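You operate a simulated robot arm through the tools that you are given. There is no shell and no other tool. Be economical: measure what you need, move in short steps, check, and stop when the job is done.

You run a simulated two-armed robot. Do the job below in one go: nothing can be reset, and whatever is moved stays where it is left.

JOB
Wipe up the spill on the worktop with the blue cloth there and put it back.
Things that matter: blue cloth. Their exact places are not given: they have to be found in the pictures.

It is judged by the outcome, as a careful person would: the job done as asked, and still so three seconds after it is handed in. It fails if anything else is knocked over, pushed out of place, dropped, spilled or broken. Flat cloth is picked up by pressing the open fingertips on it (5 to 10 N) and closing them slowly along it; thin cloth reads only 2 to 8 mm in the jaws.

ROBOT AND FRAMES
Two 7-joint arms with two-finger parallel grippers on one trunk, on a base that drives. Base frame: it is fixed to the floor where the robot stands at the start and does not move with it; the origin is under the middle of the robot, x ahead of it, y to its left, z up; the surface under the hand at the start is at about z = 900. Readings come in mm, degrees, newtons and seconds.
The left shoulder is at the start at [110, 169, 1488], the right one opposite. With the tool pointing down near the work surface each hand reaches from about 420 to 740 mm from the robot's upright axis, wherever it stands, measured 20 degrees to its own side. Payload 1.57 kg a hand.
The tool frame of a hand sits at the grasp point between the pads (the TCP): z along the fingers, y along the line on which they close. The tips reach 30 mm beyond it. The gripper opens to 80 mm. The fingers are 17 mm wide and 12 mm thick; the gripper's body (40 by 82 mm) begins 80 mm behind the TCP.
Orientation is that of the tool frame in the base frame, as a unit quaternion [x, y, z, w]. With the fingers straight down and closing along the base's y, the tool's x points along the base's -x, its y along +y and its z along -z.

CONTROLS
- The arms move only by the tool servo_tool. It takes "left_targets", "right_targets" or both (then of equal length, played together; a hand with none holds still); each is a list of rows, each an object (a shift or turn left out is 0, a gripper value left out holds the last) with "delta_rot": the turn, a rotation vector about the tool's x, y, z in degrees, a list of three; "delta_pos": the shift along the tool's x, y, z in mm, a list of three; "fingers": the finger opening in mm, from 0 to 80. In form: [{"delta_rot": [ax, ay, az], "delta_pos": [tx, ty, tz], "fingers": fingers}, ...]. A call has 1 to 20 rows; each row shifts and turns the commanded pose from where the row before left it, along the tool's axes as they then stand. Rows are played at 5 a second. More than 50 mm and 8.6 degrees between two rows, or a gripper value outside its range, and nothing of the call is played. A pose out of reach is approached as far as the arm can. The call stops where the force on the tool passes 40 N (or 10 N more than at its start, if that is more) or the arm is blocked; 0.2 s more then pass. The fingers move at their own pace (about 72 mm/s each) and stop on an object; they squeeze with about 33 N. The grip force told is the motor's: it shows also when the fingers shut on nothing. Time passes only in rows, and 0.2 s behind the last, so rows that do not move let the fingers close. The reply holds the time, the measured pose of the TCP, the force on the tool along the base axes, the opening and the grip force, in the units named above and with some noise, with the torque about the TCP (base axes, N m) and any sound that the robot's microphone picked up.
- Cameras (640 x 400 px; columns grow to the right, rows downward): "scene" is now at [155.7, -30.4, 1676.8]; the picture's right is [-0.35, -0.94, 0.00], its down [-0.69, 0.26, -0.68] and it looks along [0.64, -0.24, -0.73] (base axes); focal length 274 px, centre (320, 200). "left" rides on the left gripper at [72, 7, -122] in its tool frame; the picture's right is [-0.09, 1.00, 0.00], its down [-0.84, -0.08, -0.54] and it looks along [-0.54, -0.05, 0.84] (tool axes); focal length 238 px, centre (320, 200). "right" rides on the right gripper at [72, -7, -122] in its tool frame; the picture's right is [0.09, 1.00, 0.00], its down [-0.84, 0.08, -0.54] and it looks along [-0.54, 0.05, 0.84] (tool axes); focal length 238 px, centre (320, 200).
- grab_frame(camera): a new picture of that camera. No time passes.
- raise_lower(by): slides the trunk up (or, below 0, down) by that many mm; the arms and the scene camera ride with it, the base frame stays. It gives what a move gives, with no picture.
- base_move(legs): drives the robot by 1 to 6 legs, each [ahead, left, turn to the left] in mm, mm and degrees, along the robot's own axes; the way and the turn of a leg run together, so that a leg with both is an arc; at most 1500 mm and 180 degrees a leg. The arms and the cameras ride along, it lands a little off, and it stops where it bumps. It gives what a move gives.
- head_to(pan, tilt): turns the head with the scene camera to pan (to the left, within 86 degrees either way) and tilt (down, from -29 to 69), counted from straight ahead of the robot. It gives what a move gives.
- point_at(camera, pixels): for up to 12 pixels [column, row] of the newest picture of that camera ("zoom" is the newest enlarged one), the place [x, y, z] in the base frame of the surface seen there, good to about 2 mm. No time passes.
- zoom(camera, box): a new picture of the part [left, top, right, bottom] of that camera's present view, enlarged. No time passes.
- job_done(): hands the job in; it is judged then, once.

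Go step by step. Measure first, check grasps and placings, and put right what went wrong. The budget is 80 turns and 70 pictures, counting those below and the enlarged ones. Unless the task says otherwise, let go and move clear before handing in, and close with one line.

The tools are called after "Emit:" as name(argument=value, ...) on one line, values as JSON. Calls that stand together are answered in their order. servo_tool: Moves the arms, as the interface text tells. Its arguments: {"type":"object","properties":{"left_targets":{"type":"array","items":{"type":"object","properties":{"delta_rot":{"type":"array","items":{"type":"number"}},"delta_pos":{"type":"array","items":{"type":"number"}},"fingers":{"type":"number"}}}},"right_targets":{"type":"array","items":{"type":"object","properties":{"delta_rot":{"type":"array","items":{"type":"number"}},"delta_pos":{"type":"array","items":{"type":"number"}},"fingers":{"type":"number"}}}}},"required":[]} The other tools are called the same way: raise_lower (by) slides the trunk up or down; base_move (legs) drives the base; head_to (pan, tilt) turns the head that bears the scene camera; grab_frame (camera) takes a picture; point_at (camera, pixels) gives the place of the surface under pixels of a picture; zoom (camera, box) takes an enlarged picture of a part of a camera's view; job_done () hands the job in.

At the start:

```text
t: 0.0
left_eef_pos: [706.6, 105.8, 1178.4]
left_tool_rot: [0.0, 1.0, 0.0, 0.0]
left_contact_force: [0.2, -0.1, 0.3]
left_moment: [0.0, 0.02, 0.01]
left_grip_width: 80.0
left_grip_force: 0.0
right_eef_pos: [583.7, -406.7, 1229.3]
right_tool_rot: [0.0, 1.0, 0.0, 0.0]
right_contact_force: [-0.7, 0.0, 0.2]
right_moment: [-0.05, 0.02, -0.03]
right_grip_width: 80.1
right_grip_force: 0.1
trunk travel left (down, up): [-802.0, 88.0]
robot x, y, heading: [0.8, -0.8, 0.0]
head pan, tilt: [-20.7, 47.1]
```

scene: 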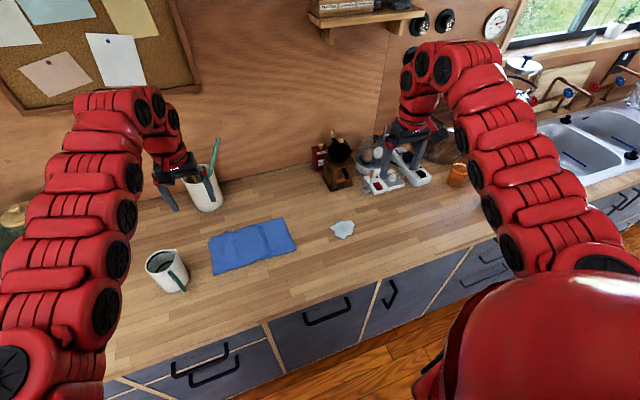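
right: 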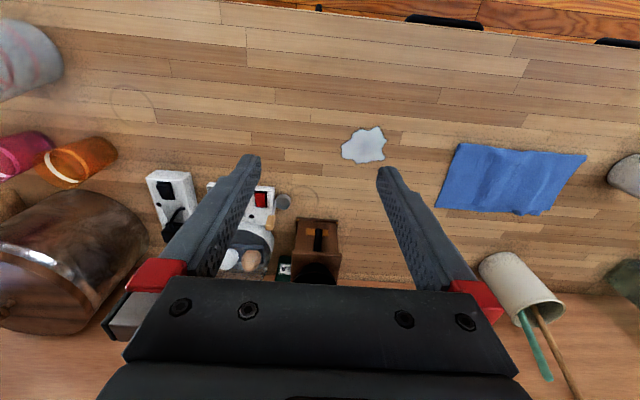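
left: 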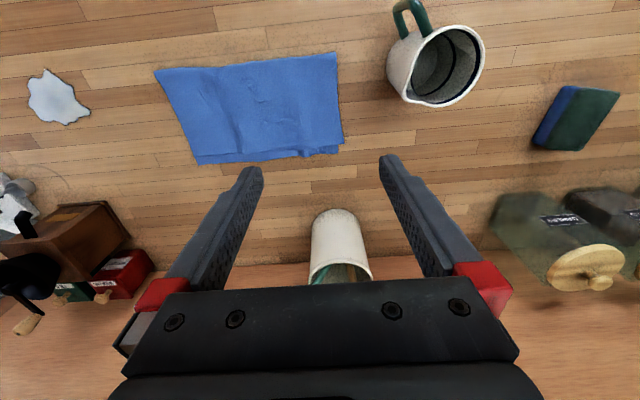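

The scene shows the blue cloth (about 210-295, 220-275) and a pale spill at (343,229). I measure both and the things around them.

Emit:
point_at(camera="scene", pixels=[[209, 238], [284, 219], [296, 247], [214, 275], [250, 245], [343, 229], [331, 229], [355, 229], [343, 221], [343, 238], [180, 290], [338, 185]])

Emit:
point_at(camera="left", pixels=[[155, 70], [335, 53], [343, 150], [198, 163], [230, 110], [28, 95], [88, 110], [65, 125], [45, 70], [404, 95], [400, 10], [335, 215]])

Emit:
zoom(camera="scene", box=[190, 180, 390, 305])

```text
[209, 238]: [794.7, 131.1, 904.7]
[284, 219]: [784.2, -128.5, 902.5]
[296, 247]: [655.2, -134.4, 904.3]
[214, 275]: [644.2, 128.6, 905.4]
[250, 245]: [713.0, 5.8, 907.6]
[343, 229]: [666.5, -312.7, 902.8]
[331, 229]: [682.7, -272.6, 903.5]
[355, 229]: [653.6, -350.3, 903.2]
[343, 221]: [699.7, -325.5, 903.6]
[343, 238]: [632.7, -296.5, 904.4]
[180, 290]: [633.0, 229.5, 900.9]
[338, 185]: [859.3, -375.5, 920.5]
```

```text
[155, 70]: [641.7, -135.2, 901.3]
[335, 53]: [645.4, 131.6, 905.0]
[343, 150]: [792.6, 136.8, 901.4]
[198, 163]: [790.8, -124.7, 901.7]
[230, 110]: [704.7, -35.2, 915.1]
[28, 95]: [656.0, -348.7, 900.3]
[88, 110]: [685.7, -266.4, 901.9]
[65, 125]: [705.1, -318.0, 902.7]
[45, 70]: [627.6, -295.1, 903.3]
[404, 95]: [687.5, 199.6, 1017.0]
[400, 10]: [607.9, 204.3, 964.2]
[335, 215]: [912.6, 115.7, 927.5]
```

```text
3.20 times, centred on (290, 242) of scene
```

zoom: 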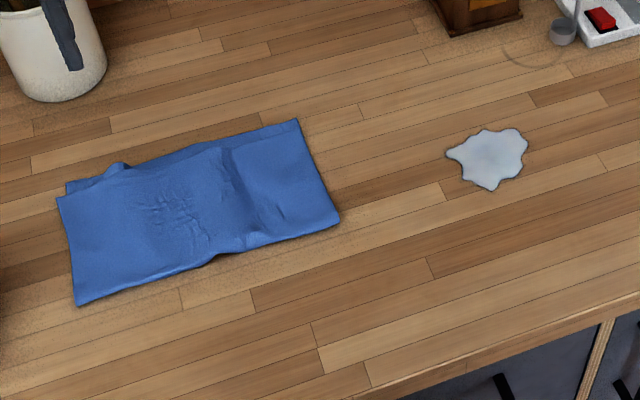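

The readings agree: the cloth spans x 643–793 and y −130 to 133, with a ridge near y −35. The spill is about 80 mm across at (666, −310). I move the left hand up out of the way and measure the ridge.

Emit:
point_at(camera="zoom", pixels=[[215, 150], [228, 150], [240, 155], [225, 185], [238, 185], [250, 185], [240, 210], [252, 210], [264, 210], [236, 240], [215, 258], [280, 180]])

Emit:
servo_tool(left_targets=[{"delta_pos": [20, 30, -30]}, {"delta_pos": [20, 30, -30]}, {"delta_pos": [20, 30, -20]}, {"delta_pos": [20, 30, 0]}], right_targets=[{"delta_pos": [-20, 40, -10]}, {"delta_pos": [-20, 40, 0]}, {"delta_pos": [-20, 40, 0]}, {"delta_pos": [-20, 40, 0]}])

```text
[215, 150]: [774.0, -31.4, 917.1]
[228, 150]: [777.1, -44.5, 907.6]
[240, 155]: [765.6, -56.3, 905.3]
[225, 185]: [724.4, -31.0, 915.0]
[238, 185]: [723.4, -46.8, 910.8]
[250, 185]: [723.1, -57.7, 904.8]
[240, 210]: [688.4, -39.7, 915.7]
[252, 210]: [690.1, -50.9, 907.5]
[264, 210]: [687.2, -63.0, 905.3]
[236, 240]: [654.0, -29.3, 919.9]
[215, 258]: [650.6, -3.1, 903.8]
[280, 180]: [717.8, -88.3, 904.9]
```

```text
t: 1.0
left_eef_pos: [639.2, 227.7, 1230.9]
left_tool_rot: [0.0, 1.0, -0.003, 0.001]
left_contact_force: [0.0, 0.7, 0.7]
left_moment: [-0.04, 0.04, 0.03]
left_grip_width: 80.2
left_grip_force: 0.1
left hand out of reach, approached as far as the arm can: row 3, 4
right_eef_pos: [663.9, -243.7, 1231.2]
right_tool_rot: [0.0, 1.0, -0.002, -0.001]
right_contact_force: [-0.5, 0.8, 0.4]
right_moment: [-0.05, 0.03, -0.01]
right_grip_width: 80.0
right_grip_force: 0.0
right hand out of reach, approached as far as the arm can: row 1
trunk travel left (down, up): [-802.0, 88.0]
robot x, y, heading: [-0.2, -4.3, -0.1]
head pan, tilt: [-20.7, 47.1]
```

The ridge runs along y ≈ −32 at z ≈ 916. I bring the right hand above it at (712, −32).

Emit:
servo_tool(right_targets=[{"delta_pos": [-10, 42, 20], "fingers": 60}, {"delta_pos": [-10, 42, 20]}, {"delta_pos": [-10, 42, 25]}, {"delta_pos": [-10, 42, 25]}, {"delta_pos": [-8, 43, 25]}, {"delta_pos": [0, 0, 40]}, {"delta_pos": [0, 0, 40]}, {"delta_pos": [0, 0, 40]}, {}])

Emit:
grab_frame(camera="right")

Emit:
grab_frame(camera="scene")

```text
refused: row 5 steps farther than a row can; nothing moved
```

```text
65 pictures are left
```

right: 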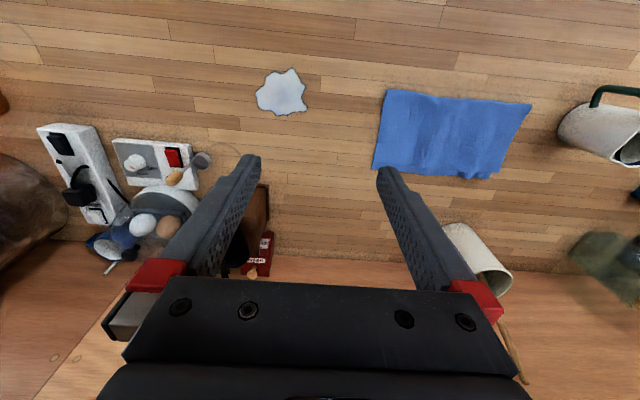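

```text
64 pictures are left
```

scene: 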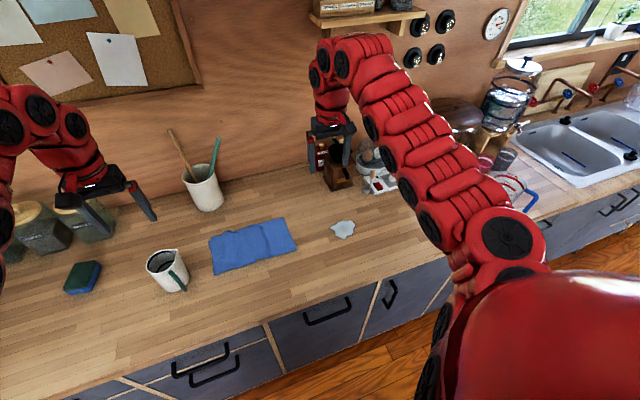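

The step was just over the 50 mm limit, so nothing moved. I repeat it with smaller rows.

Emit:
servo_tool(right_targets=[{"delta_pos": [-8, 36, 20], "fingers": 60}, {"delta_pos": [-8, 36, 20]}, {"delta_pos": [-8, 35, 25]}, {"delta_pos": [-8, 35, 25]}, {"delta_pos": [-8, 35, 25]}, {"delta_pos": [-8, 35, 30]}, {"delta_pos": [0, 0, 40]}, {"delta_pos": [0, 0, 40]}, {}])

Emit:
grab_frame(camera="right")

Emit:
grab_frame(camera="scene")

```text
t: 3.0
left_eef_pos: [637.4, 226.0, 1231.1]
left_tool_rot: [-0.001, 1.0, -0.001, 0.002]
left_contact_force: [-0.7, -0.8, -0.2]
left_moment: [-0.01, 0.0, 0.0]
left_grip_width: 80.0
left_grip_force: 0.0
right_eef_pos: [707.7, -35.1, 1018.7]
right_tool_rot: [0.0, 1.0, -0.001, 0.001]
right_contact_force: [0.6, -0.4, -0.3]
right_moment: [0.0, 0.03, -0.02]
right_grip_width: 59.8
right_grip_force: 0.1
right hand out of reach, approached as far as the arm can: row 8
trunk travel left (down, up): [-802.0, 88.0]
robot x, y, heading: [-0.1, 1.0, -0.1]
head pan, tilt: [-20.7, 47.1]
```

```text
63 pictures are left
```

right: 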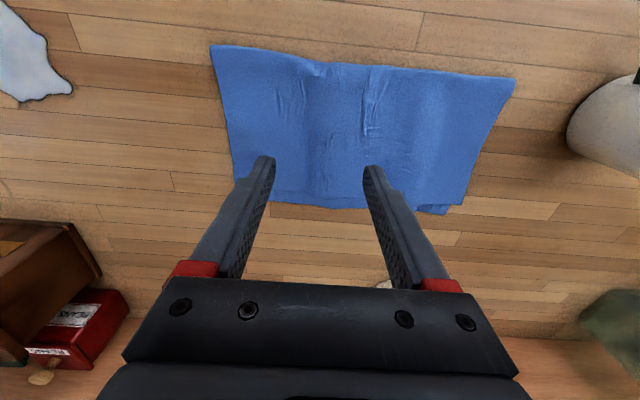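

```text
62 pictures are left
```

scene: 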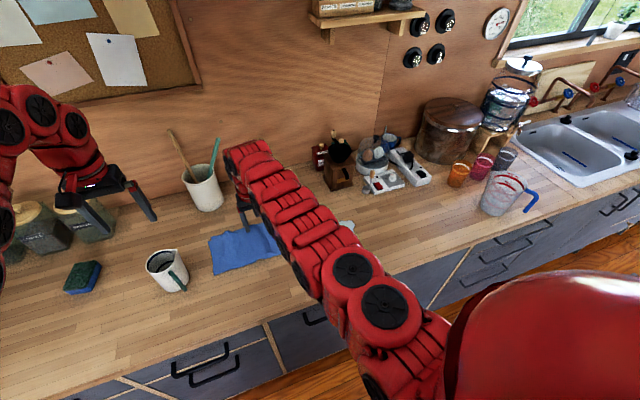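

The right hand is at its reach limit here (row 8). I lift it, lower the trunk 150 mm for more reach and check.

Emit:
servo_tool(right_targets=[{"delta_pos": [0, 0, -40]}, {"delta_pos": [0, 0, -40]}, {"delta_pos": [0, 0, -40]}, {"delta_pos": [0, 0, -40]}])

Emit:
raise_lower(by=-150)

Emit:
servo_tool(right_targets=[{"delta_pos": [0, 3, 30]}, {"delta_pos": [0, 0, 5]}, {}])

```text
t: 4.0
left_eef_pos: [639.2, 225.7, 1232.5]
left_tool_rot: [-0.001, 1.0, 0.0, 0.001]
left_contact_force: [0.4, -0.3, -0.1]
left_moment: [0.0, -0.03, -0.03]
left_grip_width: 80.1
left_grip_force: 0.1
right_eef_pos: [709.2, -35.4, 1178.3]
right_tool_rot: [0.0, 1.0, 0.0, -0.001]
right_contact_force: [0.7, 0.4, 0.2]
right_moment: [0.03, 0.0, 0.0]
right_grip_width: 59.9
right_grip_force: 0.0
trunk travel left (down, up): [-802.0, 88.0]
robot x, y, heading: [-0.5, -2.6, -0.1]
head pan, tilt: [-20.7, 47.1]
```

```text
t: 5.8
left_eef_pos: [638.9, 225.6, 1082.0]
left_tool_rot: [0.0, 1.0, -0.001, 0.002]
left_contact_force: [0.9, 0.9, -0.3]
left_moment: [-0.01, 0.03, 0.02]
left_grip_width: 80.2
left_grip_force: 0.0
right_eef_pos: [709.6, -35.2, 1027.6]
right_tool_rot: [0.0, 1.0, 0.0, 0.0]
right_contact_force: [-0.5, -0.4, 0.6]
right_moment: [0.02, 0.02, -0.01]
right_grip_width: 60.1
right_grip_force: 0.1
trunk travel left (down, up): [-652.0, 238.0]
robot x, y, heading: [-0.3, -0.4, -0.1]
head pan, tilt: [-20.7, 47.1]
```

```text
t: 6.5
left_eef_pos: [638.8, 225.3, 1081.3]
left_tool_rot: [-0.001, 1.0, -0.001, 0.002]
left_contact_force: [0.4, 0.4, 0.3]
left_moment: [0.0, 0.0, 0.0]
left_grip_width: 80.1
left_grip_force: 0.0
right_eef_pos: [709.1, -33.5, 994.0]
right_tool_rot: [0.0, 1.0, 0.001, 0.0]
right_contact_force: [0.1, 0.1, 0.6]
right_moment: [0.01, 0.0, 0.05]
right_grip_width: 60.2
right_grip_force: 0.0
trunk travel left (down, up): [-652.0, 238.0]
robot x, y, heading: [1.4, -0.5, -0.0]
head pan, tilt: [-20.7, 47.1]
```

It reaches now. I raise the left hand clear of the mug and descend with the right until the tips nearly touch the cloth (tips 964 → about 908).

Emit:
servo_tool(left_targets=[{"delta_pos": [0, 0, -20]}, {"delta_pos": [0, 0, -20]}, {"delta_pos": [0, 0, -20]}, {"delta_pos": [0, 0, -20]}, {}], right_targets=[{"delta_pos": [0, 0, 20], "fingers": 50}, {"delta_pos": [0, 0, 20]}, {"delta_pos": [0, 0, 10]}, {"delta_pos": [0, 0, 6]}, {}])

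Emit:
grab_frame(camera="right")

```text
t: 7.8
left_eef_pos: [657.5, 228.0, 1090.7]
left_tool_rot: [0.0, 1.0, -0.002, 0.003]
left_contact_force: [-0.5, -0.2, -0.7]
left_moment: [0.0, -0.02, -0.02]
left_grip_width: 80.0
left_grip_force: 0.0
left hand out of reach, approached as far as the arm can: row 1, 2, 3, 4
right_eef_pos: [710.0, -33.4, 935.8]
right_tool_rot: [0.0, 1.0, 0.0, 0.0]
right_contact_force: [-0.1, 0.0, -0.1]
right_moment: [-0.02, -0.01, -0.01]
right_grip_width: 49.7
right_grip_force: 0.1
trunk travel left (down, up): [-652.0, 238.0]
robot x, y, heading: [-0.2, -0.5, 0.1]
head pan, tilt: [-20.7, 47.1]
```

```text
61 pictures are left
```

right: 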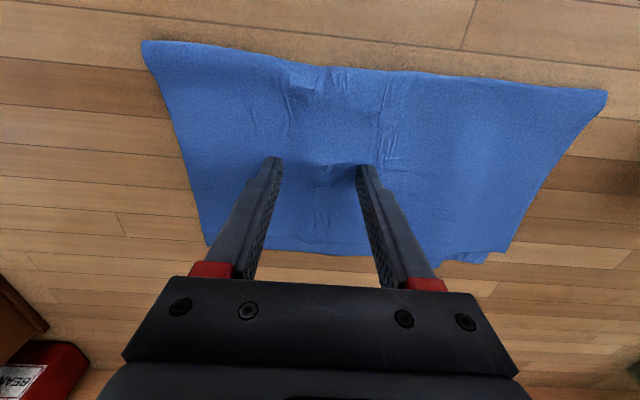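

The fingers straddle the ridge with the tips just above the surface. I press lightly.

Emit:
servo_tool(right_targets=[{"delta_pos": [0, 0, 2]}, {"delta_pos": [0, 0, 2]}, {}])

```text
t: 8.6
left_eef_pos: [657.9, 226.6, 1090.4]
left_tool_rot: [0.0, 1.0, 0.0, 0.003]
left_contact_force: [-0.4, 0.9, -0.1]
left_moment: [0.02, 0.03, 0.01]
left_grip_width: 79.9
left_grip_force: 0.0
right_eef_pos: [710.7, -33.1, 932.7]
right_tool_rot: [-0.001, 1.0, 0.0, -0.001]
right_contact_force: [0.5, -0.7, 0.4]
right_moment: [-0.01, 0.01, 0.02]
right_grip_width: 49.8
right_grip_force: 0.0
trunk travel left (down, up): [-652.0, 238.0]
robot x, y, heading: [3.7, 2.5, -0.2]
head pan, tilt: [-20.7, 47.1]
```

Emit:
servo_tool(right_targets=[{"delta_pos": [0, 0, 1.5]}, {"delta_pos": [0, 0, 1.5]}, {}])

```text
t: 9.3
left_eef_pos: [656.6, 226.5, 1090.8]
left_tool_rot: [0.0, 1.0, -0.002, 0.004]
left_contact_force: [-0.2, -0.7, -0.6]
left_moment: [-0.01, 0.0, -0.01]
left_grip_width: 80.0
left_grip_force: 0.1
right_eef_pos: [709.7, -34.1, 930.8]
right_tool_rot: [0.0, 1.0, -0.001, 0.003]
right_contact_force: [4.3, -1.2, 19.8]
right_moment: [-0.1, -0.15, 0.02]
right_grip_width: 49.8
right_grip_force: 0.1
trunk travel left (down, up): [-652.0, 238.0]
robot x, y, heading: [-1.4, -2.2, -0.2]
head pan, tilt: [-20.7, 47.1]
```

Contact reads about 20 N, which is too much. I ease off 0.8 mm and close slowly.

Emit:
servo_tool(right_targets=[{"delta_pos": [0, 0, -0.8]}, {"fingers": 44}, {"fingers": 38}, {"fingers": 32}, {"fingers": 26}, {"fingers": 20}, {"fingers": 15}, {"fingers": 10}, {"fingers": 5}, {"fingers": 0}, {}, {}])

Emit:
grab_frame(camera="right")

```text
t: 11.9
left_eef_pos: [656.2, 226.4, 1091.5]
left_tool_rot: [0.0, 1.0, 0.0, 0.003]
left_contact_force: [-0.2, -0.6, -0.6]
left_moment: [-0.02, 0.01, 0.02]
left_grip_width: 80.2
left_grip_force: 0.0
right_eef_pos: [708.3, -33.4, 932.5]
right_tool_rot: [0.001, 1.0, 0.0, 0.001]
right_contact_force: [-0.3, -3.4, 18.2]
right_moment: [-0.09, 0.03, 0.01]
right_grip_width: 5.6
right_grip_force: 25.7
trunk travel left (down, up): [-652.0, 238.0]
robot x, y, heading: [-1.3, -0.5, -0.2]
head pan, tilt: [-20.7, 47.1]
```

```text
60 pictures are left
```

right: 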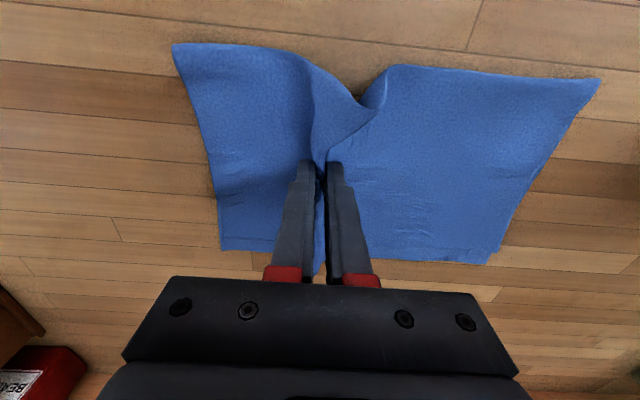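

The grip holds at 5.6 mm, so cloth is between the pads. I lift it 45 mm to check.

Emit:
servo_tool(right_targets=[{"delta_pos": [0, 0, -10]}, {"delta_pos": [0, 0, -15]}, {"delta_pos": [0, 0, -20]}, {}])

Emit:
grab_frame(camera="right")

Emit:
zoom(camera="scene", box=[140, 80, 400, 243])

```text
t: 12.9
left_eef_pos: [658.2, 226.5, 1090.8]
left_tool_rot: [0.0, 1.0, -0.002, 0.002]
left_contact_force: [-0.3, -0.2, 0.2]
left_moment: [0.02, 0.0, 0.0]
left_grip_width: 80.0
left_grip_force: 0.1
right_eef_pos: [709.9, -33.3, 974.4]
right_tool_rot: [0.0, 1.0, 0.0, 0.001]
right_contact_force: [0.0, 1.0, -0.4]
right_moment: [0.01, 0.03, 0.0]
right_grip_width: 2.8
right_grip_force: 24.6
trunk travel left (down, up): [-652.0, 238.0]
robot x, y, heading: [-0.3, 1.7, -0.2]
head pan, tilt: [-20.7, 47.1]
```

```text
59 pictures are left
```

right: 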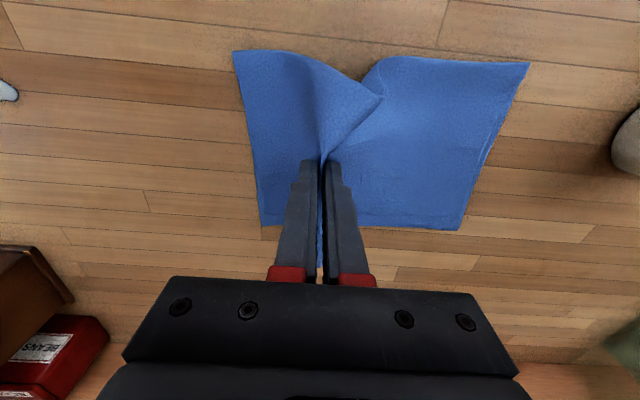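

```text
2.45 times, centred on (270, 162) of scene
```

zoom: 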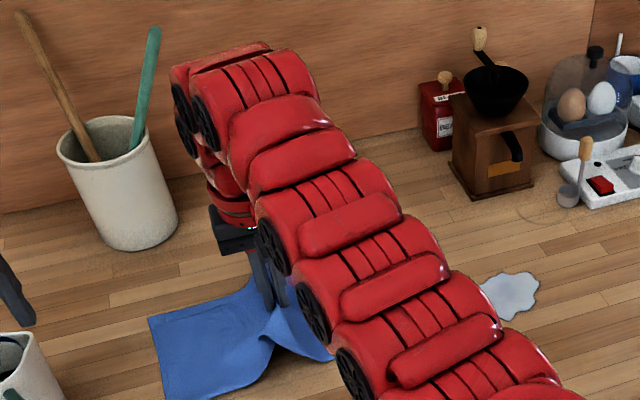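

The cloth is held (2.8 mm). I lower the tips close to the worktop so the cloth stays flat and slide it towards the spill, then look.

Emit:
servo_tool(right_targets=[{"delta_pos": [0, 0, 18]}, {"delta_pos": [0, 0, 14]}, {"delta_pos": [6, -20, 0]}, {"delta_pos": [8, -25, 0]}, {"delta_pos": [8, -25, 0]}, {"delta_pos": [8, -25, 0]}, {"delta_pos": [8, -25, 0]}, {"delta_pos": [6, -20, 0]}, {}])

Emit:
grab_frame(camera="right")

Emit:
grab_frame(camera="scene")

```text
t: 14.9
left_eef_pos: [658.4, 228.1, 1089.8]
left_tool_rot: [0.0, 1.0, -0.002, 0.002]
left_contact_force: [-0.2, 0.9, 0.0]
left_moment: [-0.03, 0.02, 0.01]
left_grip_width: 80.1
left_grip_force: 0.0
right_eef_pos: [666.9, -174.3, 942.3]
right_tool_rot: [0.0, 1.0, 0.0, 0.001]
right_contact_force: [1.0, -0.1, 0.9]
right_moment: [-0.01, 0.01, -0.01]
right_grip_width: 3.1
right_grip_force: 24.0
trunk travel left (down, up): [-652.0, 238.0]
robot x, y, heading: [-0.1, 3.9, -0.2]
head pan, tilt: [-20.7, 47.1]
```

```text
57 pictures are left
```

right: 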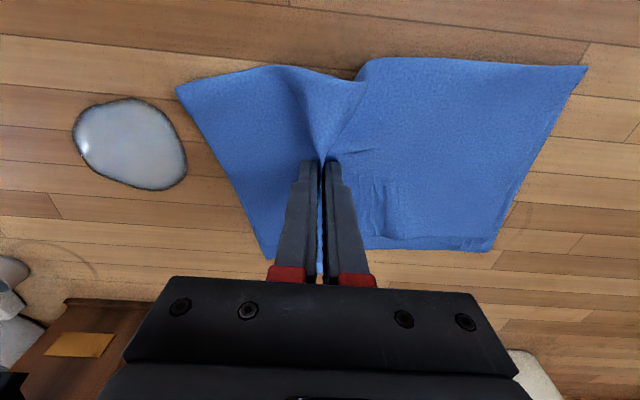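

```text
56 pictures are left
```

scene: 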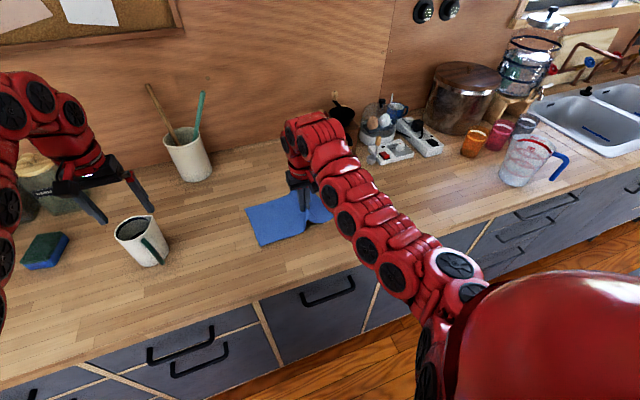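

It slides flat. The spill at (130,145) in the right picture lies right ahead of it. I slide the cloth over the spill and press.

Emit:
servo_tool(right_targets=[{"delta_pos": [0, -25, 0]}, {"delta_pos": [0, -25, 0]}, {"delta_pos": [0, -25, 0]}, {"delta_pos": [0, -25, 2]}, {"delta_pos": [0, -25, 2]}, {"delta_pos": [0, -10, 2]}, {}])

Emit:
grab_frame(camera="right")

```text
t: 16.6
left_eef_pos: [657.8, 226.9, 1090.6]
left_tool_rot: [0.0, 1.0, -0.003, 0.003]
left_contact_force: [0.3, 0.3, -0.9]
left_moment: [0.01, 0.03, 0.02]
left_grip_width: 80.0
left_grip_force: 0.1
right_eef_pos: [665.2, -308.8, 936.4]
right_tool_rot: [0.0, 1.0, 0.0, 0.0]
right_contact_force: [0.7, 1.4, 3.2]
right_moment: [0.05, -0.04, 0.01]
right_grip_width: 3.4
right_grip_force: 24.3
trunk travel left (down, up): [-652.0, 238.0]
robot x, y, heading: [6.3, 2.0, 0.2]
head pan, tilt: [-20.7, 47.1]
```

```text
55 pictures are left
```

right: 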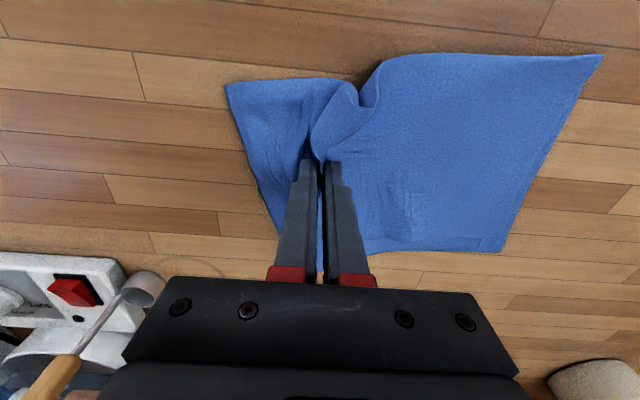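

The cloth covers the spill at about 3 N. I press slightly more and wipe with strokes along y and x.

Emit:
servo_tool(right_targets=[{"delta_pos": [0, 0, 1]}, {"delta_pos": [0, -20, 0]}, {"delta_pos": [0, -20, 0]}, {"delta_pos": [0, -15, 0]}, {"delta_pos": [20, 10, 0]}, {"delta_pos": [10, 20, 0]}, {"delta_pos": [0, 25, 0]}, {"delta_pos": [0, 25, 0]}, {"delta_pos": [0, 20, 0]}, {"delta_pos": [-20, 0, 0]}, {"delta_pos": [-10, -20, 0]}, {"delta_pos": [0, -25, 0]}, {"delta_pos": [0, -25, 0]}, {"delta_pos": [0, -25, 0]}, {"delta_pos": [-20, 0, 0]}, {"delta_pos": [-10, 25, 0]}, {"delta_pos": [0, 25, 0]}, {"delta_pos": [0, 25, 0]}, {"delta_pos": [30, 0, 0]}, {}])

Emit:
grab_frame(camera="right")

```text
t: 20.8
left_eef_pos: [658.1, 228.3, 1090.5]
left_tool_rot: [0.0, 1.0, -0.002, 0.002]
left_contact_force: [0.5, -0.1, 0.9]
left_moment: [0.0, 0.01, 0.01]
left_grip_width: 80.0
left_grip_force: 0.0
right_eef_pos: [667.1, -280.0, 935.5]
right_tool_rot: [0.0, 1.0, -0.001, 0.0]
right_contact_force: [-0.2, 0.0, -0.4]
right_moment: [-0.01, 0.05, 0.02]
right_grip_width: 3.2
right_grip_force: 24.5
trunk travel left (down, up): [-652.0, 238.0]
robot x, y, heading: [1.5, 1.3, -0.1]
head pan, tilt: [-20.7, 47.1]
```

```text
54 pictures are left
```

right: 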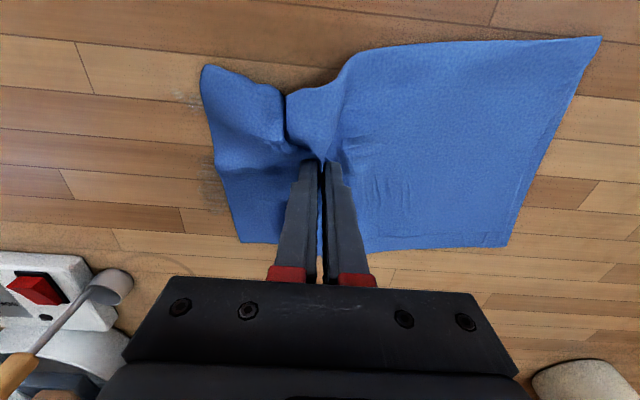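

Faint residue shows by the cloth's left edge at (190,97) and (205,190). I slide the cloth back towards its place to uncover the area and look.

Emit:
servo_tool(right_targets=[{"delta_pos": [0, 25, 0]}, {"delta_pos": [0, 25, 0]}, {"delta_pos": [0, 25, 0]}, {"delta_pos": [0, 25, 0]}, {"delta_pos": [0, 20, 0]}, {}])

Emit:
grab_frame(camera="right")

Emit:
zoom(camera="scene", box=[220, 120, 460, 270])

```text
t: 22.1
left_eef_pos: [657.5, 227.0, 1090.5]
left_tool_rot: [0.001, 1.0, -0.001, 0.002]
left_contact_force: [0.0, -0.1, -0.1]
left_moment: [-0.01, 0.01, -0.01]
left_grip_width: 79.9
left_grip_force: 0.0
right_eef_pos: [665.2, -162.8, 934.3]
right_tool_rot: [0.0, 1.0, 0.0, 0.0]
right_contact_force: [-1.1, -1.4, 0.2]
right_moment: [-0.02, 0.0, -0.01]
right_grip_width: 3.2
right_grip_force: 24.5
trunk travel left (down, up): [-652.0, 238.0]
robot x, y, heading: [2.2, 2.1, 0.1]
head pan, tilt: [-20.7, 47.1]
```

```text
53 pictures are left
```

right: 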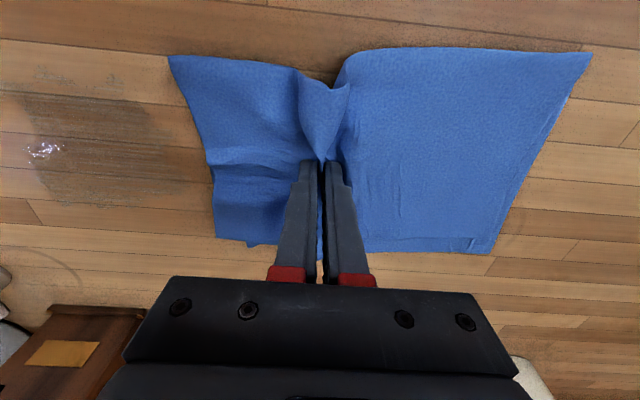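

```text
2.67 times, centred on (340, 195) of scene
```

zoom: 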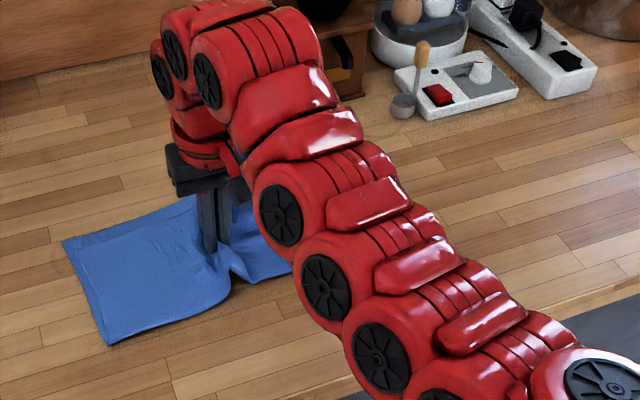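

The area is mostly wiped, but a damp patch with wet glints remains around (45,150). I measure its extent.

Emit:
point_at(camera="right", pixels=[[45, 150], [20, 105], [50, 190], [160, 140], [90, 75], [100, 200], [170, 58], [220, 240], [590, 52], [495, 250]])

Emit:
zoom(camera="right", box=[0, 40, 240, 240])

```text
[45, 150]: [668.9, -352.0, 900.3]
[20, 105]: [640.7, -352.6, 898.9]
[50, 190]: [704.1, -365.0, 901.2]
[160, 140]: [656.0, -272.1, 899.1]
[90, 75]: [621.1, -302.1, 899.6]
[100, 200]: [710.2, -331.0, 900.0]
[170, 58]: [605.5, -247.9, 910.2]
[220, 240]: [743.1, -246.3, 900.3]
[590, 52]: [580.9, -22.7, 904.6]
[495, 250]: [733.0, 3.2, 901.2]
```

```text
2.00 times, centred on (120, 140) of right
```

zoom: 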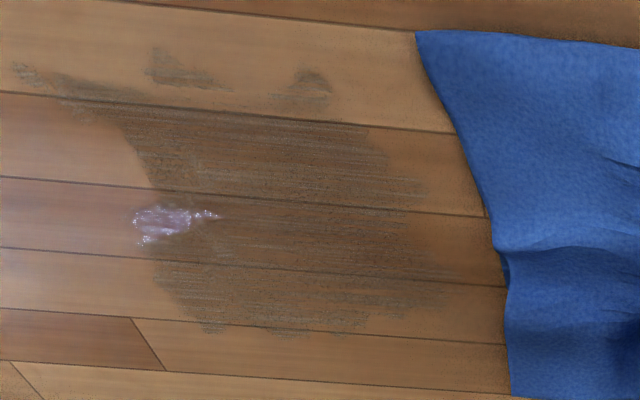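

A dull smear and a glint remain over x 620–712, y −270 to −370. I go back over it with firmer pressure.

Emit:
servo_tool(right_targets=[{"delta_pos": [0, -25, -3]}, {"delta_pos": [0, -25, 0]}, {"delta_pos": [0, -25, 0]}, {"delta_pos": [0, -25, 0]}, {"delta_pos": [0, -25, 0]}, {"delta_pos": [0, -25, 1]}, {"delta_pos": [0, 0, 2]}, {"delta_pos": [0, 0, 1]}, {}])

```text
t: 24.1
left_eef_pos: [658.0, 226.9, 1090.7]
left_tool_rot: [0.0, 1.0, -0.002, 0.003]
left_contact_force: [-0.1, 0.1, -0.2]
left_moment: [-0.01, 0.01, 0.02]
left_grip_width: 80.0
left_grip_force: 0.1
right_eef_pos: [665.7, -313.2, 936.2]
right_tool_rot: [0.0, 1.0, 0.0, 0.001]
right_contact_force: [0.4, -0.2, 1.5]
right_moment: [-0.03, 0.0, -0.02]
right_grip_width: 3.2
right_grip_force: 24.3
trunk travel left (down, up): [-652.0, 238.0]
robot x, y, heading: [-2.0, -1.0, -0.2]
head pan, tilt: [-20.7, 47.1]
```

Emit:
servo_tool(right_targets=[{"delta_pos": [0, 0, 1]}, {"delta_pos": [0, 0, 1]}, {}])

```text
t: 24.9
left_eef_pos: [657.9, 226.6, 1090.0]
left_tool_rot: [0.001, 1.0, -0.002, 0.003]
left_contact_force: [1.5, 0.7, 0.3]
left_moment: [0.01, 0.04, 0.02]
left_grip_width: 80.1
left_grip_force: 0.0
right_eef_pos: [665.4, -312.0, 932.9]
right_tool_rot: [0.0, 1.0, -0.001, -0.001]
right_contact_force: [-0.7, 1.5, 3.9]
right_moment: [0.07, 0.09, 0.02]
right_grip_width: 3.3
right_grip_force: 24.4
trunk travel left (down, up): [-652.0, 238.0]
robot x, y, heading: [1.0, 1.2, -0.0]
head pan, tilt: [-20.7, 47.1]
```

About 4 N now. I add 0.7 mm and raster over the whole patch, watching force.

Emit:
servo_tool(right_targets=[{"delta_pos": [0, -20, 0.7]}, {"delta_pos": [0, -20, 0]}, {"delta_pos": [0, -25, 0]}, {"delta_pos": [0, -5, 0]}, {"delta_pos": [-20, 0, 0]}, {"delta_pos": [0, 25, 0]}, {"delta_pos": [0, 25, 0]}, {"delta_pos": [0, 25, 0]}, {"delta_pos": [0, 25, 0]}, {"delta_pos": [0, 15, 0]}, {"delta_pos": [-20, 0, 0]}, {"delta_pos": [0, -25, 0]}, {"delta_pos": [0, -25, 0]}, {"delta_pos": [0, -25, 0]}, {"delta_pos": [0, -25, 0]}, {"delta_pos": [0, -15, 0]}, {}])

Emit:
servo_tool(right_targets=[{"delta_pos": [25, 0, 0]}, {"delta_pos": [35, 0, 0]}, {"delta_pos": [0, 25, 0]}, {"delta_pos": [0, 25, 0]}, {"delta_pos": [0, 25, 0]}, {"delta_pos": [0, 25, 0]}, {"delta_pos": [0, 15, 0]}, {"delta_pos": [20, 0, 0]}, {"delta_pos": [0, -25, 0]}, {"delta_pos": [0, -25, 0]}, {"delta_pos": [0, -25, 0]}, {"delta_pos": [0, -25, 0]}, {"delta_pos": [0, -15, 0]}, {"delta_pos": [-20, 15, 0]}, {"delta_pos": [-20, 15, 0]}, {"delta_pos": [0, 15, 0]}, {}])

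Emit:
grab_frame(camera="right")

```text
t: 28.6
left_eef_pos: [656.8, 227.3, 1092.2]
left_tool_rot: [0.001, 1.0, -0.001, 0.003]
left_contact_force: [-0.8, -0.7, -0.7]
left_moment: [0.0, -0.02, -0.03]
left_grip_width: 80.0
left_grip_force: 0.1
right_eef_pos: [694.8, -371.1, 932.0]
right_tool_rot: [0.0, 1.0, -0.001, 0.001]
right_contact_force: [0.7, 1.9, 10.4]
right_moment: [0.08, 0.01, 0.0]
right_grip_width: 3.2
right_grip_force: 24.2
right hand out of reach, approached as far as the arm can: row 15, 16
trunk travel left (down, up): [-652.0, 238.0]
robot x, y, heading: [1.3, 0.2, -0.0]
head pan, tilt: [-20.7, 47.1]
```

```text
t: 30.3
left_eef_pos: [654.9, 228.1, 1091.0]
left_tool_rot: [0.0, 1.0, -0.002, 0.003]
left_contact_force: [-0.6, 0.8, 0.7]
left_moment: [0.0, 0.0, -0.01]
left_grip_width: 80.0
left_grip_force: 0.1
right_eef_pos: [637.8, -257.8, 931.5]
right_tool_rot: [-0.001, 1.0, -0.001, 0.002]
right_contact_force: [-6.6, -2.0, 24.2]
right_moment: [0.05, 0.29, 0.04]
right_grip_width: 3.2
right_grip_force: 24.6
right hand out of reach, approached as far as the arm can: row 7, 8
trunk travel left (down, up): [-652.0, 238.0]
robot x, y, heading: [-0.4, 1.5, 0.2]
head pan, tilt: [-20.7, 47.1]
stopped in row 8 (right hand): the force on the tool passed its limit at 43 N (the readings are from after the stop); the commanded pose is now the measured one
```

```text
50 pictures are left
```

right: 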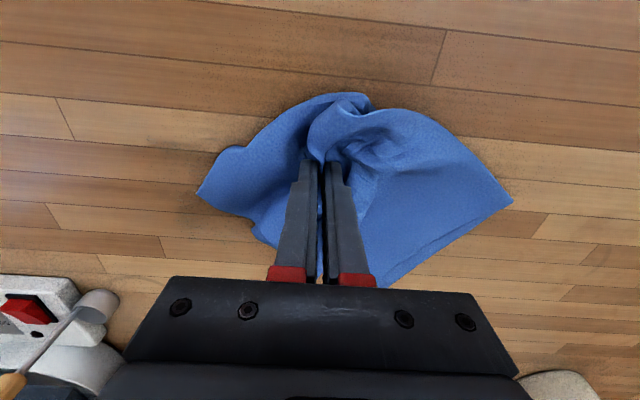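

The near side ran to the reach limit and pressed too hard, and the cloth bunched up. I ease up 3 mm, slide left and inspect the spot.

Emit:
servo_tool(right_targets=[{"delta_pos": [0, 0, -4]}, {"delta_pos": [-10, 25, 0]}, {"delta_pos": [-10, 25, 0]}, {"delta_pos": [-10, 25, 0]}, {"delta_pos": [0, 25, 0]}, {}])

Emit:
zoom(camera="right", box=[0, 0, 640, 400])

```text
t: 31.7
left_eef_pos: [659.7, 226.9, 1089.9]
left_tool_rot: [-0.001, 1.0, 0.0, 0.003]
left_contact_force: [-0.9, -0.3, -0.6]
left_moment: [0.0, -0.01, -0.02]
left_grip_width: 79.9
left_grip_force: 0.1
right_eef_pos: [671.0, -155.5, 936.0]
right_tool_rot: [0.0, 1.0, 0.001, -0.001]
right_contact_force: [-0.1, -0.1, 0.1]
right_moment: [-0.03, 0.03, 0.01]
right_grip_width: 3.1
right_grip_force: 24.2
trunk travel left (down, up): [-652.0, 238.0]
robot x, y, heading: [1.9, 3.9, -0.2]
head pan, tilt: [-20.7, 47.1]
```

```text
1.00 times, centred on (320, 200) of right (not enlarged: the box is as wide or as high as the picture)
```

zoom: 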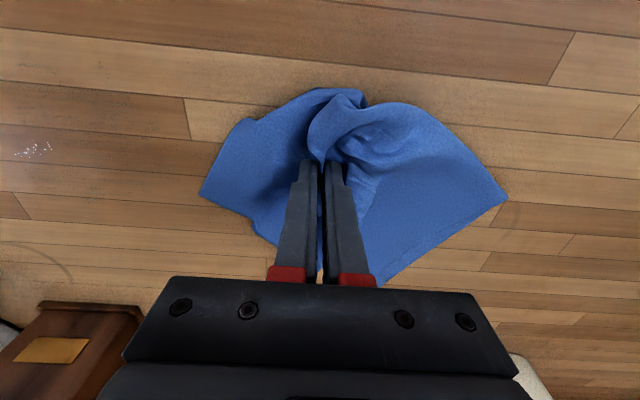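

The smear is gone; only a few white specks remain at (35,150). I enlarge them and find their place.

Emit:
zoom(camera="right", box=[0, 80, 200, 205])

Emit:
point_at(camera="right", pixels=[[20, 155], [35, 150], [48, 148]])

```text
3.20 times, centred on (100, 142) of right
```

zoom: 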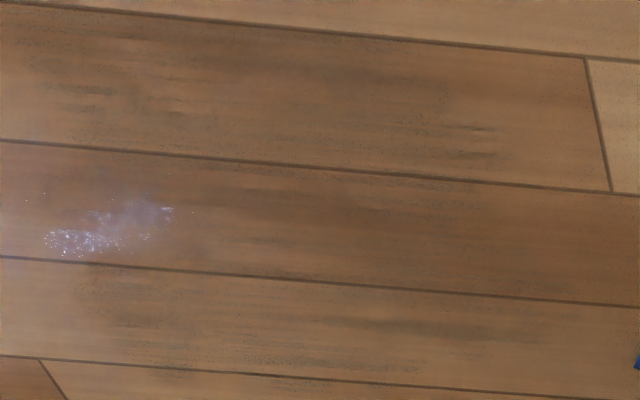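

```text
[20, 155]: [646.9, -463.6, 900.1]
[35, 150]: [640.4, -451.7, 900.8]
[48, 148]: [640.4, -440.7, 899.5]
```

That pixel reading used the older picture; the specks are really near (672,−350), and a faint damp film remains. I make another pass, staying within x 645–695.

Emit:
servo_tool(right_targets=[{"delta_pos": [0, -30, 0]}, {"delta_pos": [0, -30, 0]}, {"delta_pos": [0, -30, 0]}, {"delta_pos": [0, -25, 2]}, {"delta_pos": [0, 0, 1]}, {}])

```text
t: 33.1
left_eef_pos: [655.7, 226.9, 1091.0]
left_tool_rot: [0.0, 1.0, -0.002, 0.002]
left_contact_force: [-0.2, 0.3, 0.4]
left_moment: [0.02, -0.03, 0.01]
left_grip_width: 80.1
left_grip_force: 0.1
right_eef_pos: [669.1, -271.4, 932.0]
right_tool_rot: [-0.001, 1.0, 0.0, 0.0]
right_contact_force: [1.9, 0.6, 11.4]
right_moment: [0.1, -0.04, -0.04]
right_grip_width: 3.1
right_grip_force: 24.3
trunk travel left (down, up): [-652.0, 238.0]
robot x, y, heading: [-0.5, -0.1, 0.0]
head pan, tilt: [-20.7, 47.1]
```

Emit:
servo_tool(right_targets=[{"delta_pos": [0, -25, 0]}, {"delta_pos": [0, -25, 0]}, {"delta_pos": [0, -25, 0]}, {"delta_pos": [0, -25, 0]}, {"delta_pos": [0, -15, 0]}, {"delta_pos": [10, 0, 0]}, {"delta_pos": [0, 25, 0]}, {"delta_pos": [0, 25, 0]}, {"delta_pos": [0, 25, 0]}, {"delta_pos": [0, 25, 0]}, {"delta_pos": [12, 0, 0]}, {"delta_pos": [0, -25, 0]}, {"delta_pos": [0, -25, 0]}, {"delta_pos": [0, -25, 0]}, {"delta_pos": [0, -25, 0]}, {}])

Emit:
servo_tool(right_targets=[{"delta_pos": [-20, 0, 0]}, {"delta_pos": [-20, 0, 0]}, {"delta_pos": [0, 25, 0]}, {"delta_pos": [0, 25, 0]}, {"delta_pos": [0, 25, 0]}, {"delta_pos": [0, 25, 0]}, {"delta_pos": [-12, 0, 0]}, {"delta_pos": [0, -25, 0]}, {"delta_pos": [0, -25, 0]}, {"delta_pos": [0, -25, 0]}, {"delta_pos": [0, -20, 0]}, {"delta_pos": [20, 0, 0]}, {"delta_pos": [0, 25, 0]}, {"delta_pos": [0, 25, 0]}, {"delta_pos": [0, 25, 0]}, {"delta_pos": [0, 25, 0]}, {}])

```text
t: 34.6
left_eef_pos: [656.4, 228.8, 1091.0]
left_tool_rot: [0.0, 1.0, -0.002, 0.002]
left_contact_force: [-1.8, 0.4, 0.3]
left_moment: [0.02, 0.0, 0.02]
left_grip_width: 80.1
left_grip_force: 0.0
right_eef_pos: [660.1, -386.8, 934.1]
right_tool_rot: [0.001, 1.0, -0.004, 0.005]
right_contact_force: [0.7, 3.0, 14.6]
right_moment: [0.16, 0.08, 0.01]
right_grip_width: 3.1
right_grip_force: 24.3
trunk travel left (down, up): [-652.0, 238.0]
robot x, y, heading: [-1.8, 0.9, -0.2]
head pan, tilt: [-20.7, 47.1]
stopped in row 7 (right hand): the force on the tool passed its limit at 44 N (the readings are from after the stop); the commanded pose is now the measured one
```

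```text
t: 37.7
left_eef_pos: [655.5, 227.1, 1089.9]
left_tool_rot: [0.001, 1.0, -0.003, 0.002]
left_contact_force: [0.7, -0.2, -0.5]
left_moment: [0.02, 0.04, -0.02]
left_grip_width: 80.0
left_grip_force: 0.1
right_eef_pos: [675.0, -320.1, 933.6]
right_tool_rot: [0.004, 1.0, -0.003, 0.005]
right_contact_force: [-6.1, 3.3, 21.4]
right_moment: [0.2, 0.27, 0.02]
right_grip_width: 3.0
right_grip_force: 24.3
right hand out of reach, approached as far as the arm can: row 2, 10, 11
trunk travel left (down, up): [-652.0, 238.0]
robot x, y, heading: [-0.5, -0.6, -0.2]
head pan, tilt: [-20.7, 47.1]
stopped in row 15 (right hand): the force on the tool passed its limit at 41 N (the readings are from after the stop); the commanded pose is now the measured one
```

The bunched cloth makes forces climb. I lift it well off the surface and move left to see.

Emit:
servo_tool(right_targets=[{"delta_pos": [0, 0, -10]}, {"delta_pos": [0, 0, -30]}, {"delta_pos": [0, 20, -30]}, {"delta_pos": [0, 30, -30]}, {"delta_pos": [0, 30, -30]}, {"delta_pos": [0, 30, -30]}, {"delta_pos": [0, 30, 0]}, {"delta_pos": [0, 20, 0]}, {}])

Emit:
grab_frame(camera="right")

Emit:
grab_frame(camera="scene")

```text
t: 39.7
left_eef_pos: [658.1, 225.7, 1090.6]
left_tool_rot: [0.001, 1.0, -0.001, 0.002]
left_contact_force: [0.0, -0.8, -0.4]
left_moment: [0.0, -0.02, 0.02]
left_grip_width: 79.8
left_grip_force: 0.2
right_eef_pos: [674.8, -160.8, 1085.5]
right_tool_rot: [0.003, 1.0, -0.003, 0.004]
right_contact_force: [-1.0, -1.0, -0.8]
right_moment: [0.01, 0.03, -0.02]
right_grip_width: 3.1
right_grip_force: 24.5
trunk travel left (down, up): [-652.0, 238.0]
robot x, y, heading: [-2.5, -3.6, -0.1]
head pan, tilt: [-20.7, 47.1]
```

```text
47 pictures are left
```

right: 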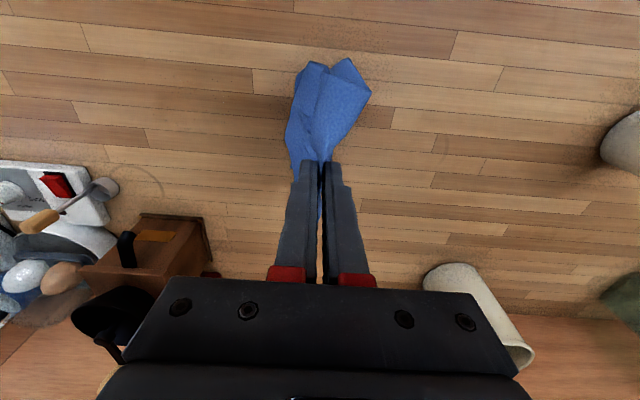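

```text
46 pictures are left
```

scene: 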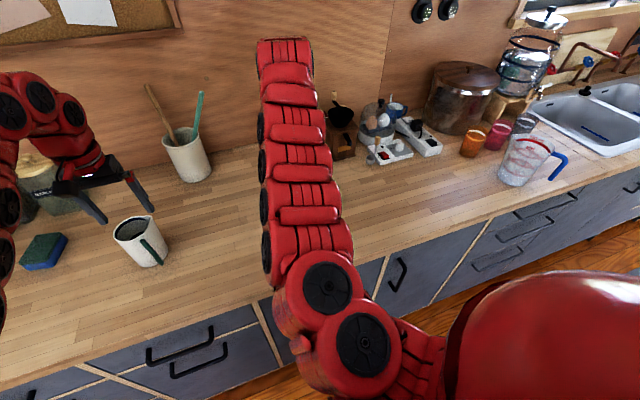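

The whole cloth is off the surface. I enlarge the wiped area in the right view and check that the surface is clean.

Emit:
zoom(camera="right", box=[60, 30, 300, 180])

Emit:
point_at(camera="right", pixels=[[180, 110], [130, 80], [130, 140], [230, 80], [230, 140]])

```text
2.67 times, centred on (180, 105) of right
```

zoom: 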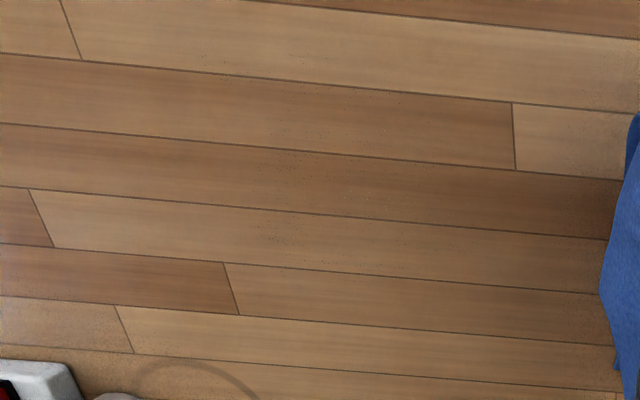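

```text
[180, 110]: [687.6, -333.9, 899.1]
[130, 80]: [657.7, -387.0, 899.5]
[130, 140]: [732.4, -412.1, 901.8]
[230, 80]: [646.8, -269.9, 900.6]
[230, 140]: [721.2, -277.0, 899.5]
```

Nearly clean; only faint specks are left around x 620–705, y −270 to −380. I lower the gathered cloth for one more gentle pass.

Emit:
servo_tool(right_targets=[{"delta_pos": [0, -30, 20]}, {"delta_pos": [0, -30, 20]}, {"delta_pos": [0, -30, 20]}, {"delta_pos": [0, -30, 20]}, {"delta_pos": [0, 0, 20]}, {"delta_pos": [0, 0, 20]}, {"delta_pos": [0, 0, 15]}, {"delta_pos": [0, 0, 8]}, {"delta_pos": [0, 0, 4]}, {}])

```text
t: 41.9
left_eef_pos: [658.6, 226.5, 1090.4]
left_tool_rot: [0.002, 1.0, -0.001, 0.002]
left_contact_force: [-1.6, 0.1, 0.7]
left_moment: [-0.05, 0.01, -0.01]
left_grip_width: 80.1
left_grip_force: 0.1
right_eef_pos: [676.2, -281.5, 941.7]
right_tool_rot: [0.004, 1.0, -0.005, 0.004]
right_contact_force: [-0.1, 0.5, 1.7]
right_moment: [0.02, -0.02, -0.02]
right_grip_width: 3.2
right_grip_force: 24.7
trunk travel left (down, up): [-652.0, 238.0]
robot x, y, heading: [2.2, -0.5, -0.4]
head pan, tilt: [-20.7, 47.1]
```

Emit:
servo_tool(right_targets=[{"delta_pos": [-15, 0, 4]}, {"delta_pos": [0, -25, 1]}, {"delta_pos": [0, -25, 0]}, {"delta_pos": [0, -25, 0]}, {"delta_pos": [0, -20, 0]}, {"delta_pos": [20, 0, 0]}, {"delta_pos": [0, 25, 0]}, {"delta_pos": [0, 25, 0]}, {"delta_pos": [0, 25, 0]}, {"delta_pos": [0, 20, 0]}, {"delta_pos": [20, 0, 0]}, {"delta_pos": [0, -25, 0]}, {"delta_pos": [0, -25, 0]}, {"delta_pos": [0, -25, 0]}, {"delta_pos": [0, -20, 0]}, {}])

Emit:
servo_tool(right_targets=[{"delta_pos": [0, 0, -10]}, {"delta_pos": [0, 20, -30]}, {"delta_pos": [0, 30, -30]}, {"delta_pos": [0, 30, -30]}, {"delta_pos": [0, 30, -30]}, {"delta_pos": [0, 30, -30]}, {"delta_pos": [0, 30, 0]}, {"delta_pos": [0, 30, 0]}, {"delta_pos": [0, 20, 0]}, {}])

Emit:
zoom(camera="right", box=[60, 30, 300, 180])

Emit:
grab_frame(camera="right")

```text
t: 45.3
left_eef_pos: [657.8, 226.0, 1089.9]
left_tool_rot: [0.001, 1.0, -0.002, 0.003]
left_contact_force: [0.4, 0.1, -0.3]
left_moment: [0.02, 0.01, -0.01]
left_grip_width: 80.1
left_grip_force: 0.1
right_eef_pos: [650.3, -376.6, 937.2]
right_tool_rot: [0.003, 1.0, -0.005, 0.004]
right_contact_force: [-0.2, -0.3, 0.4]
right_moment: [0.0, -0.03, 0.02]
right_grip_width: 3.1
right_grip_force: 23.6
trunk travel left (down, up): [-652.0, 238.0]
robot x, y, heading: [3.6, -0.1, -0.0]
head pan, tilt: [-20.7, 47.1]
```

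```text
t: 47.5
left_eef_pos: [658.5, 224.8, 1089.6]
left_tool_rot: [0.001, 1.0, 0.0, 0.002]
left_contact_force: [-0.5, 0.2, 0.8]
left_moment: [-0.05, -0.02, 0.0]
left_grip_width: 80.0
left_grip_force: 0.1
right_eef_pos: [656.4, -155.5, 1089.1]
right_tool_rot: [0.004, 1.0, -0.004, 0.005]
right_contact_force: [-1.1, -0.5, -0.2]
right_moment: [-0.04, 0.01, 0.02]
right_grip_width: 2.8
right_grip_force: 24.8
right hand out of reach, approached as far as the arm can: row 6, 9
trunk travel left (down, up): [-652.0, 238.0]
robot x, y, heading: [1.1, -3.8, -0.0]
head pan, tilt: [-20.7, 47.1]
```

```text
2.67 times, centred on (180, 105) of right
```

zoom: 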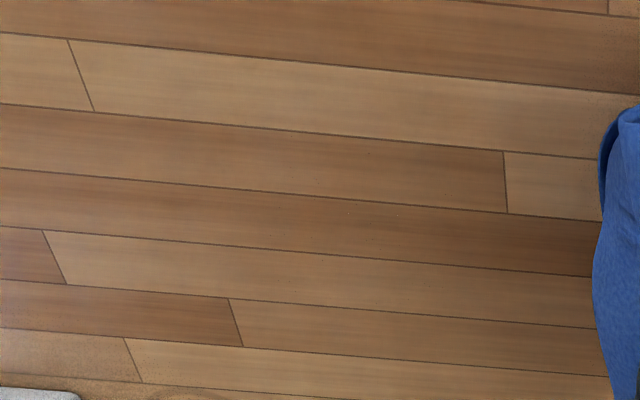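

```text
43 pictures are left
```

right: 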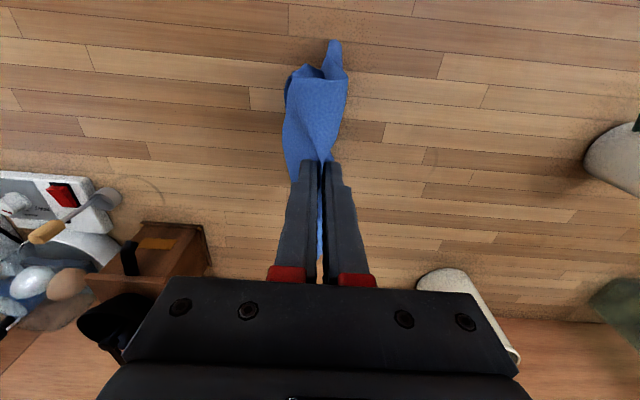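

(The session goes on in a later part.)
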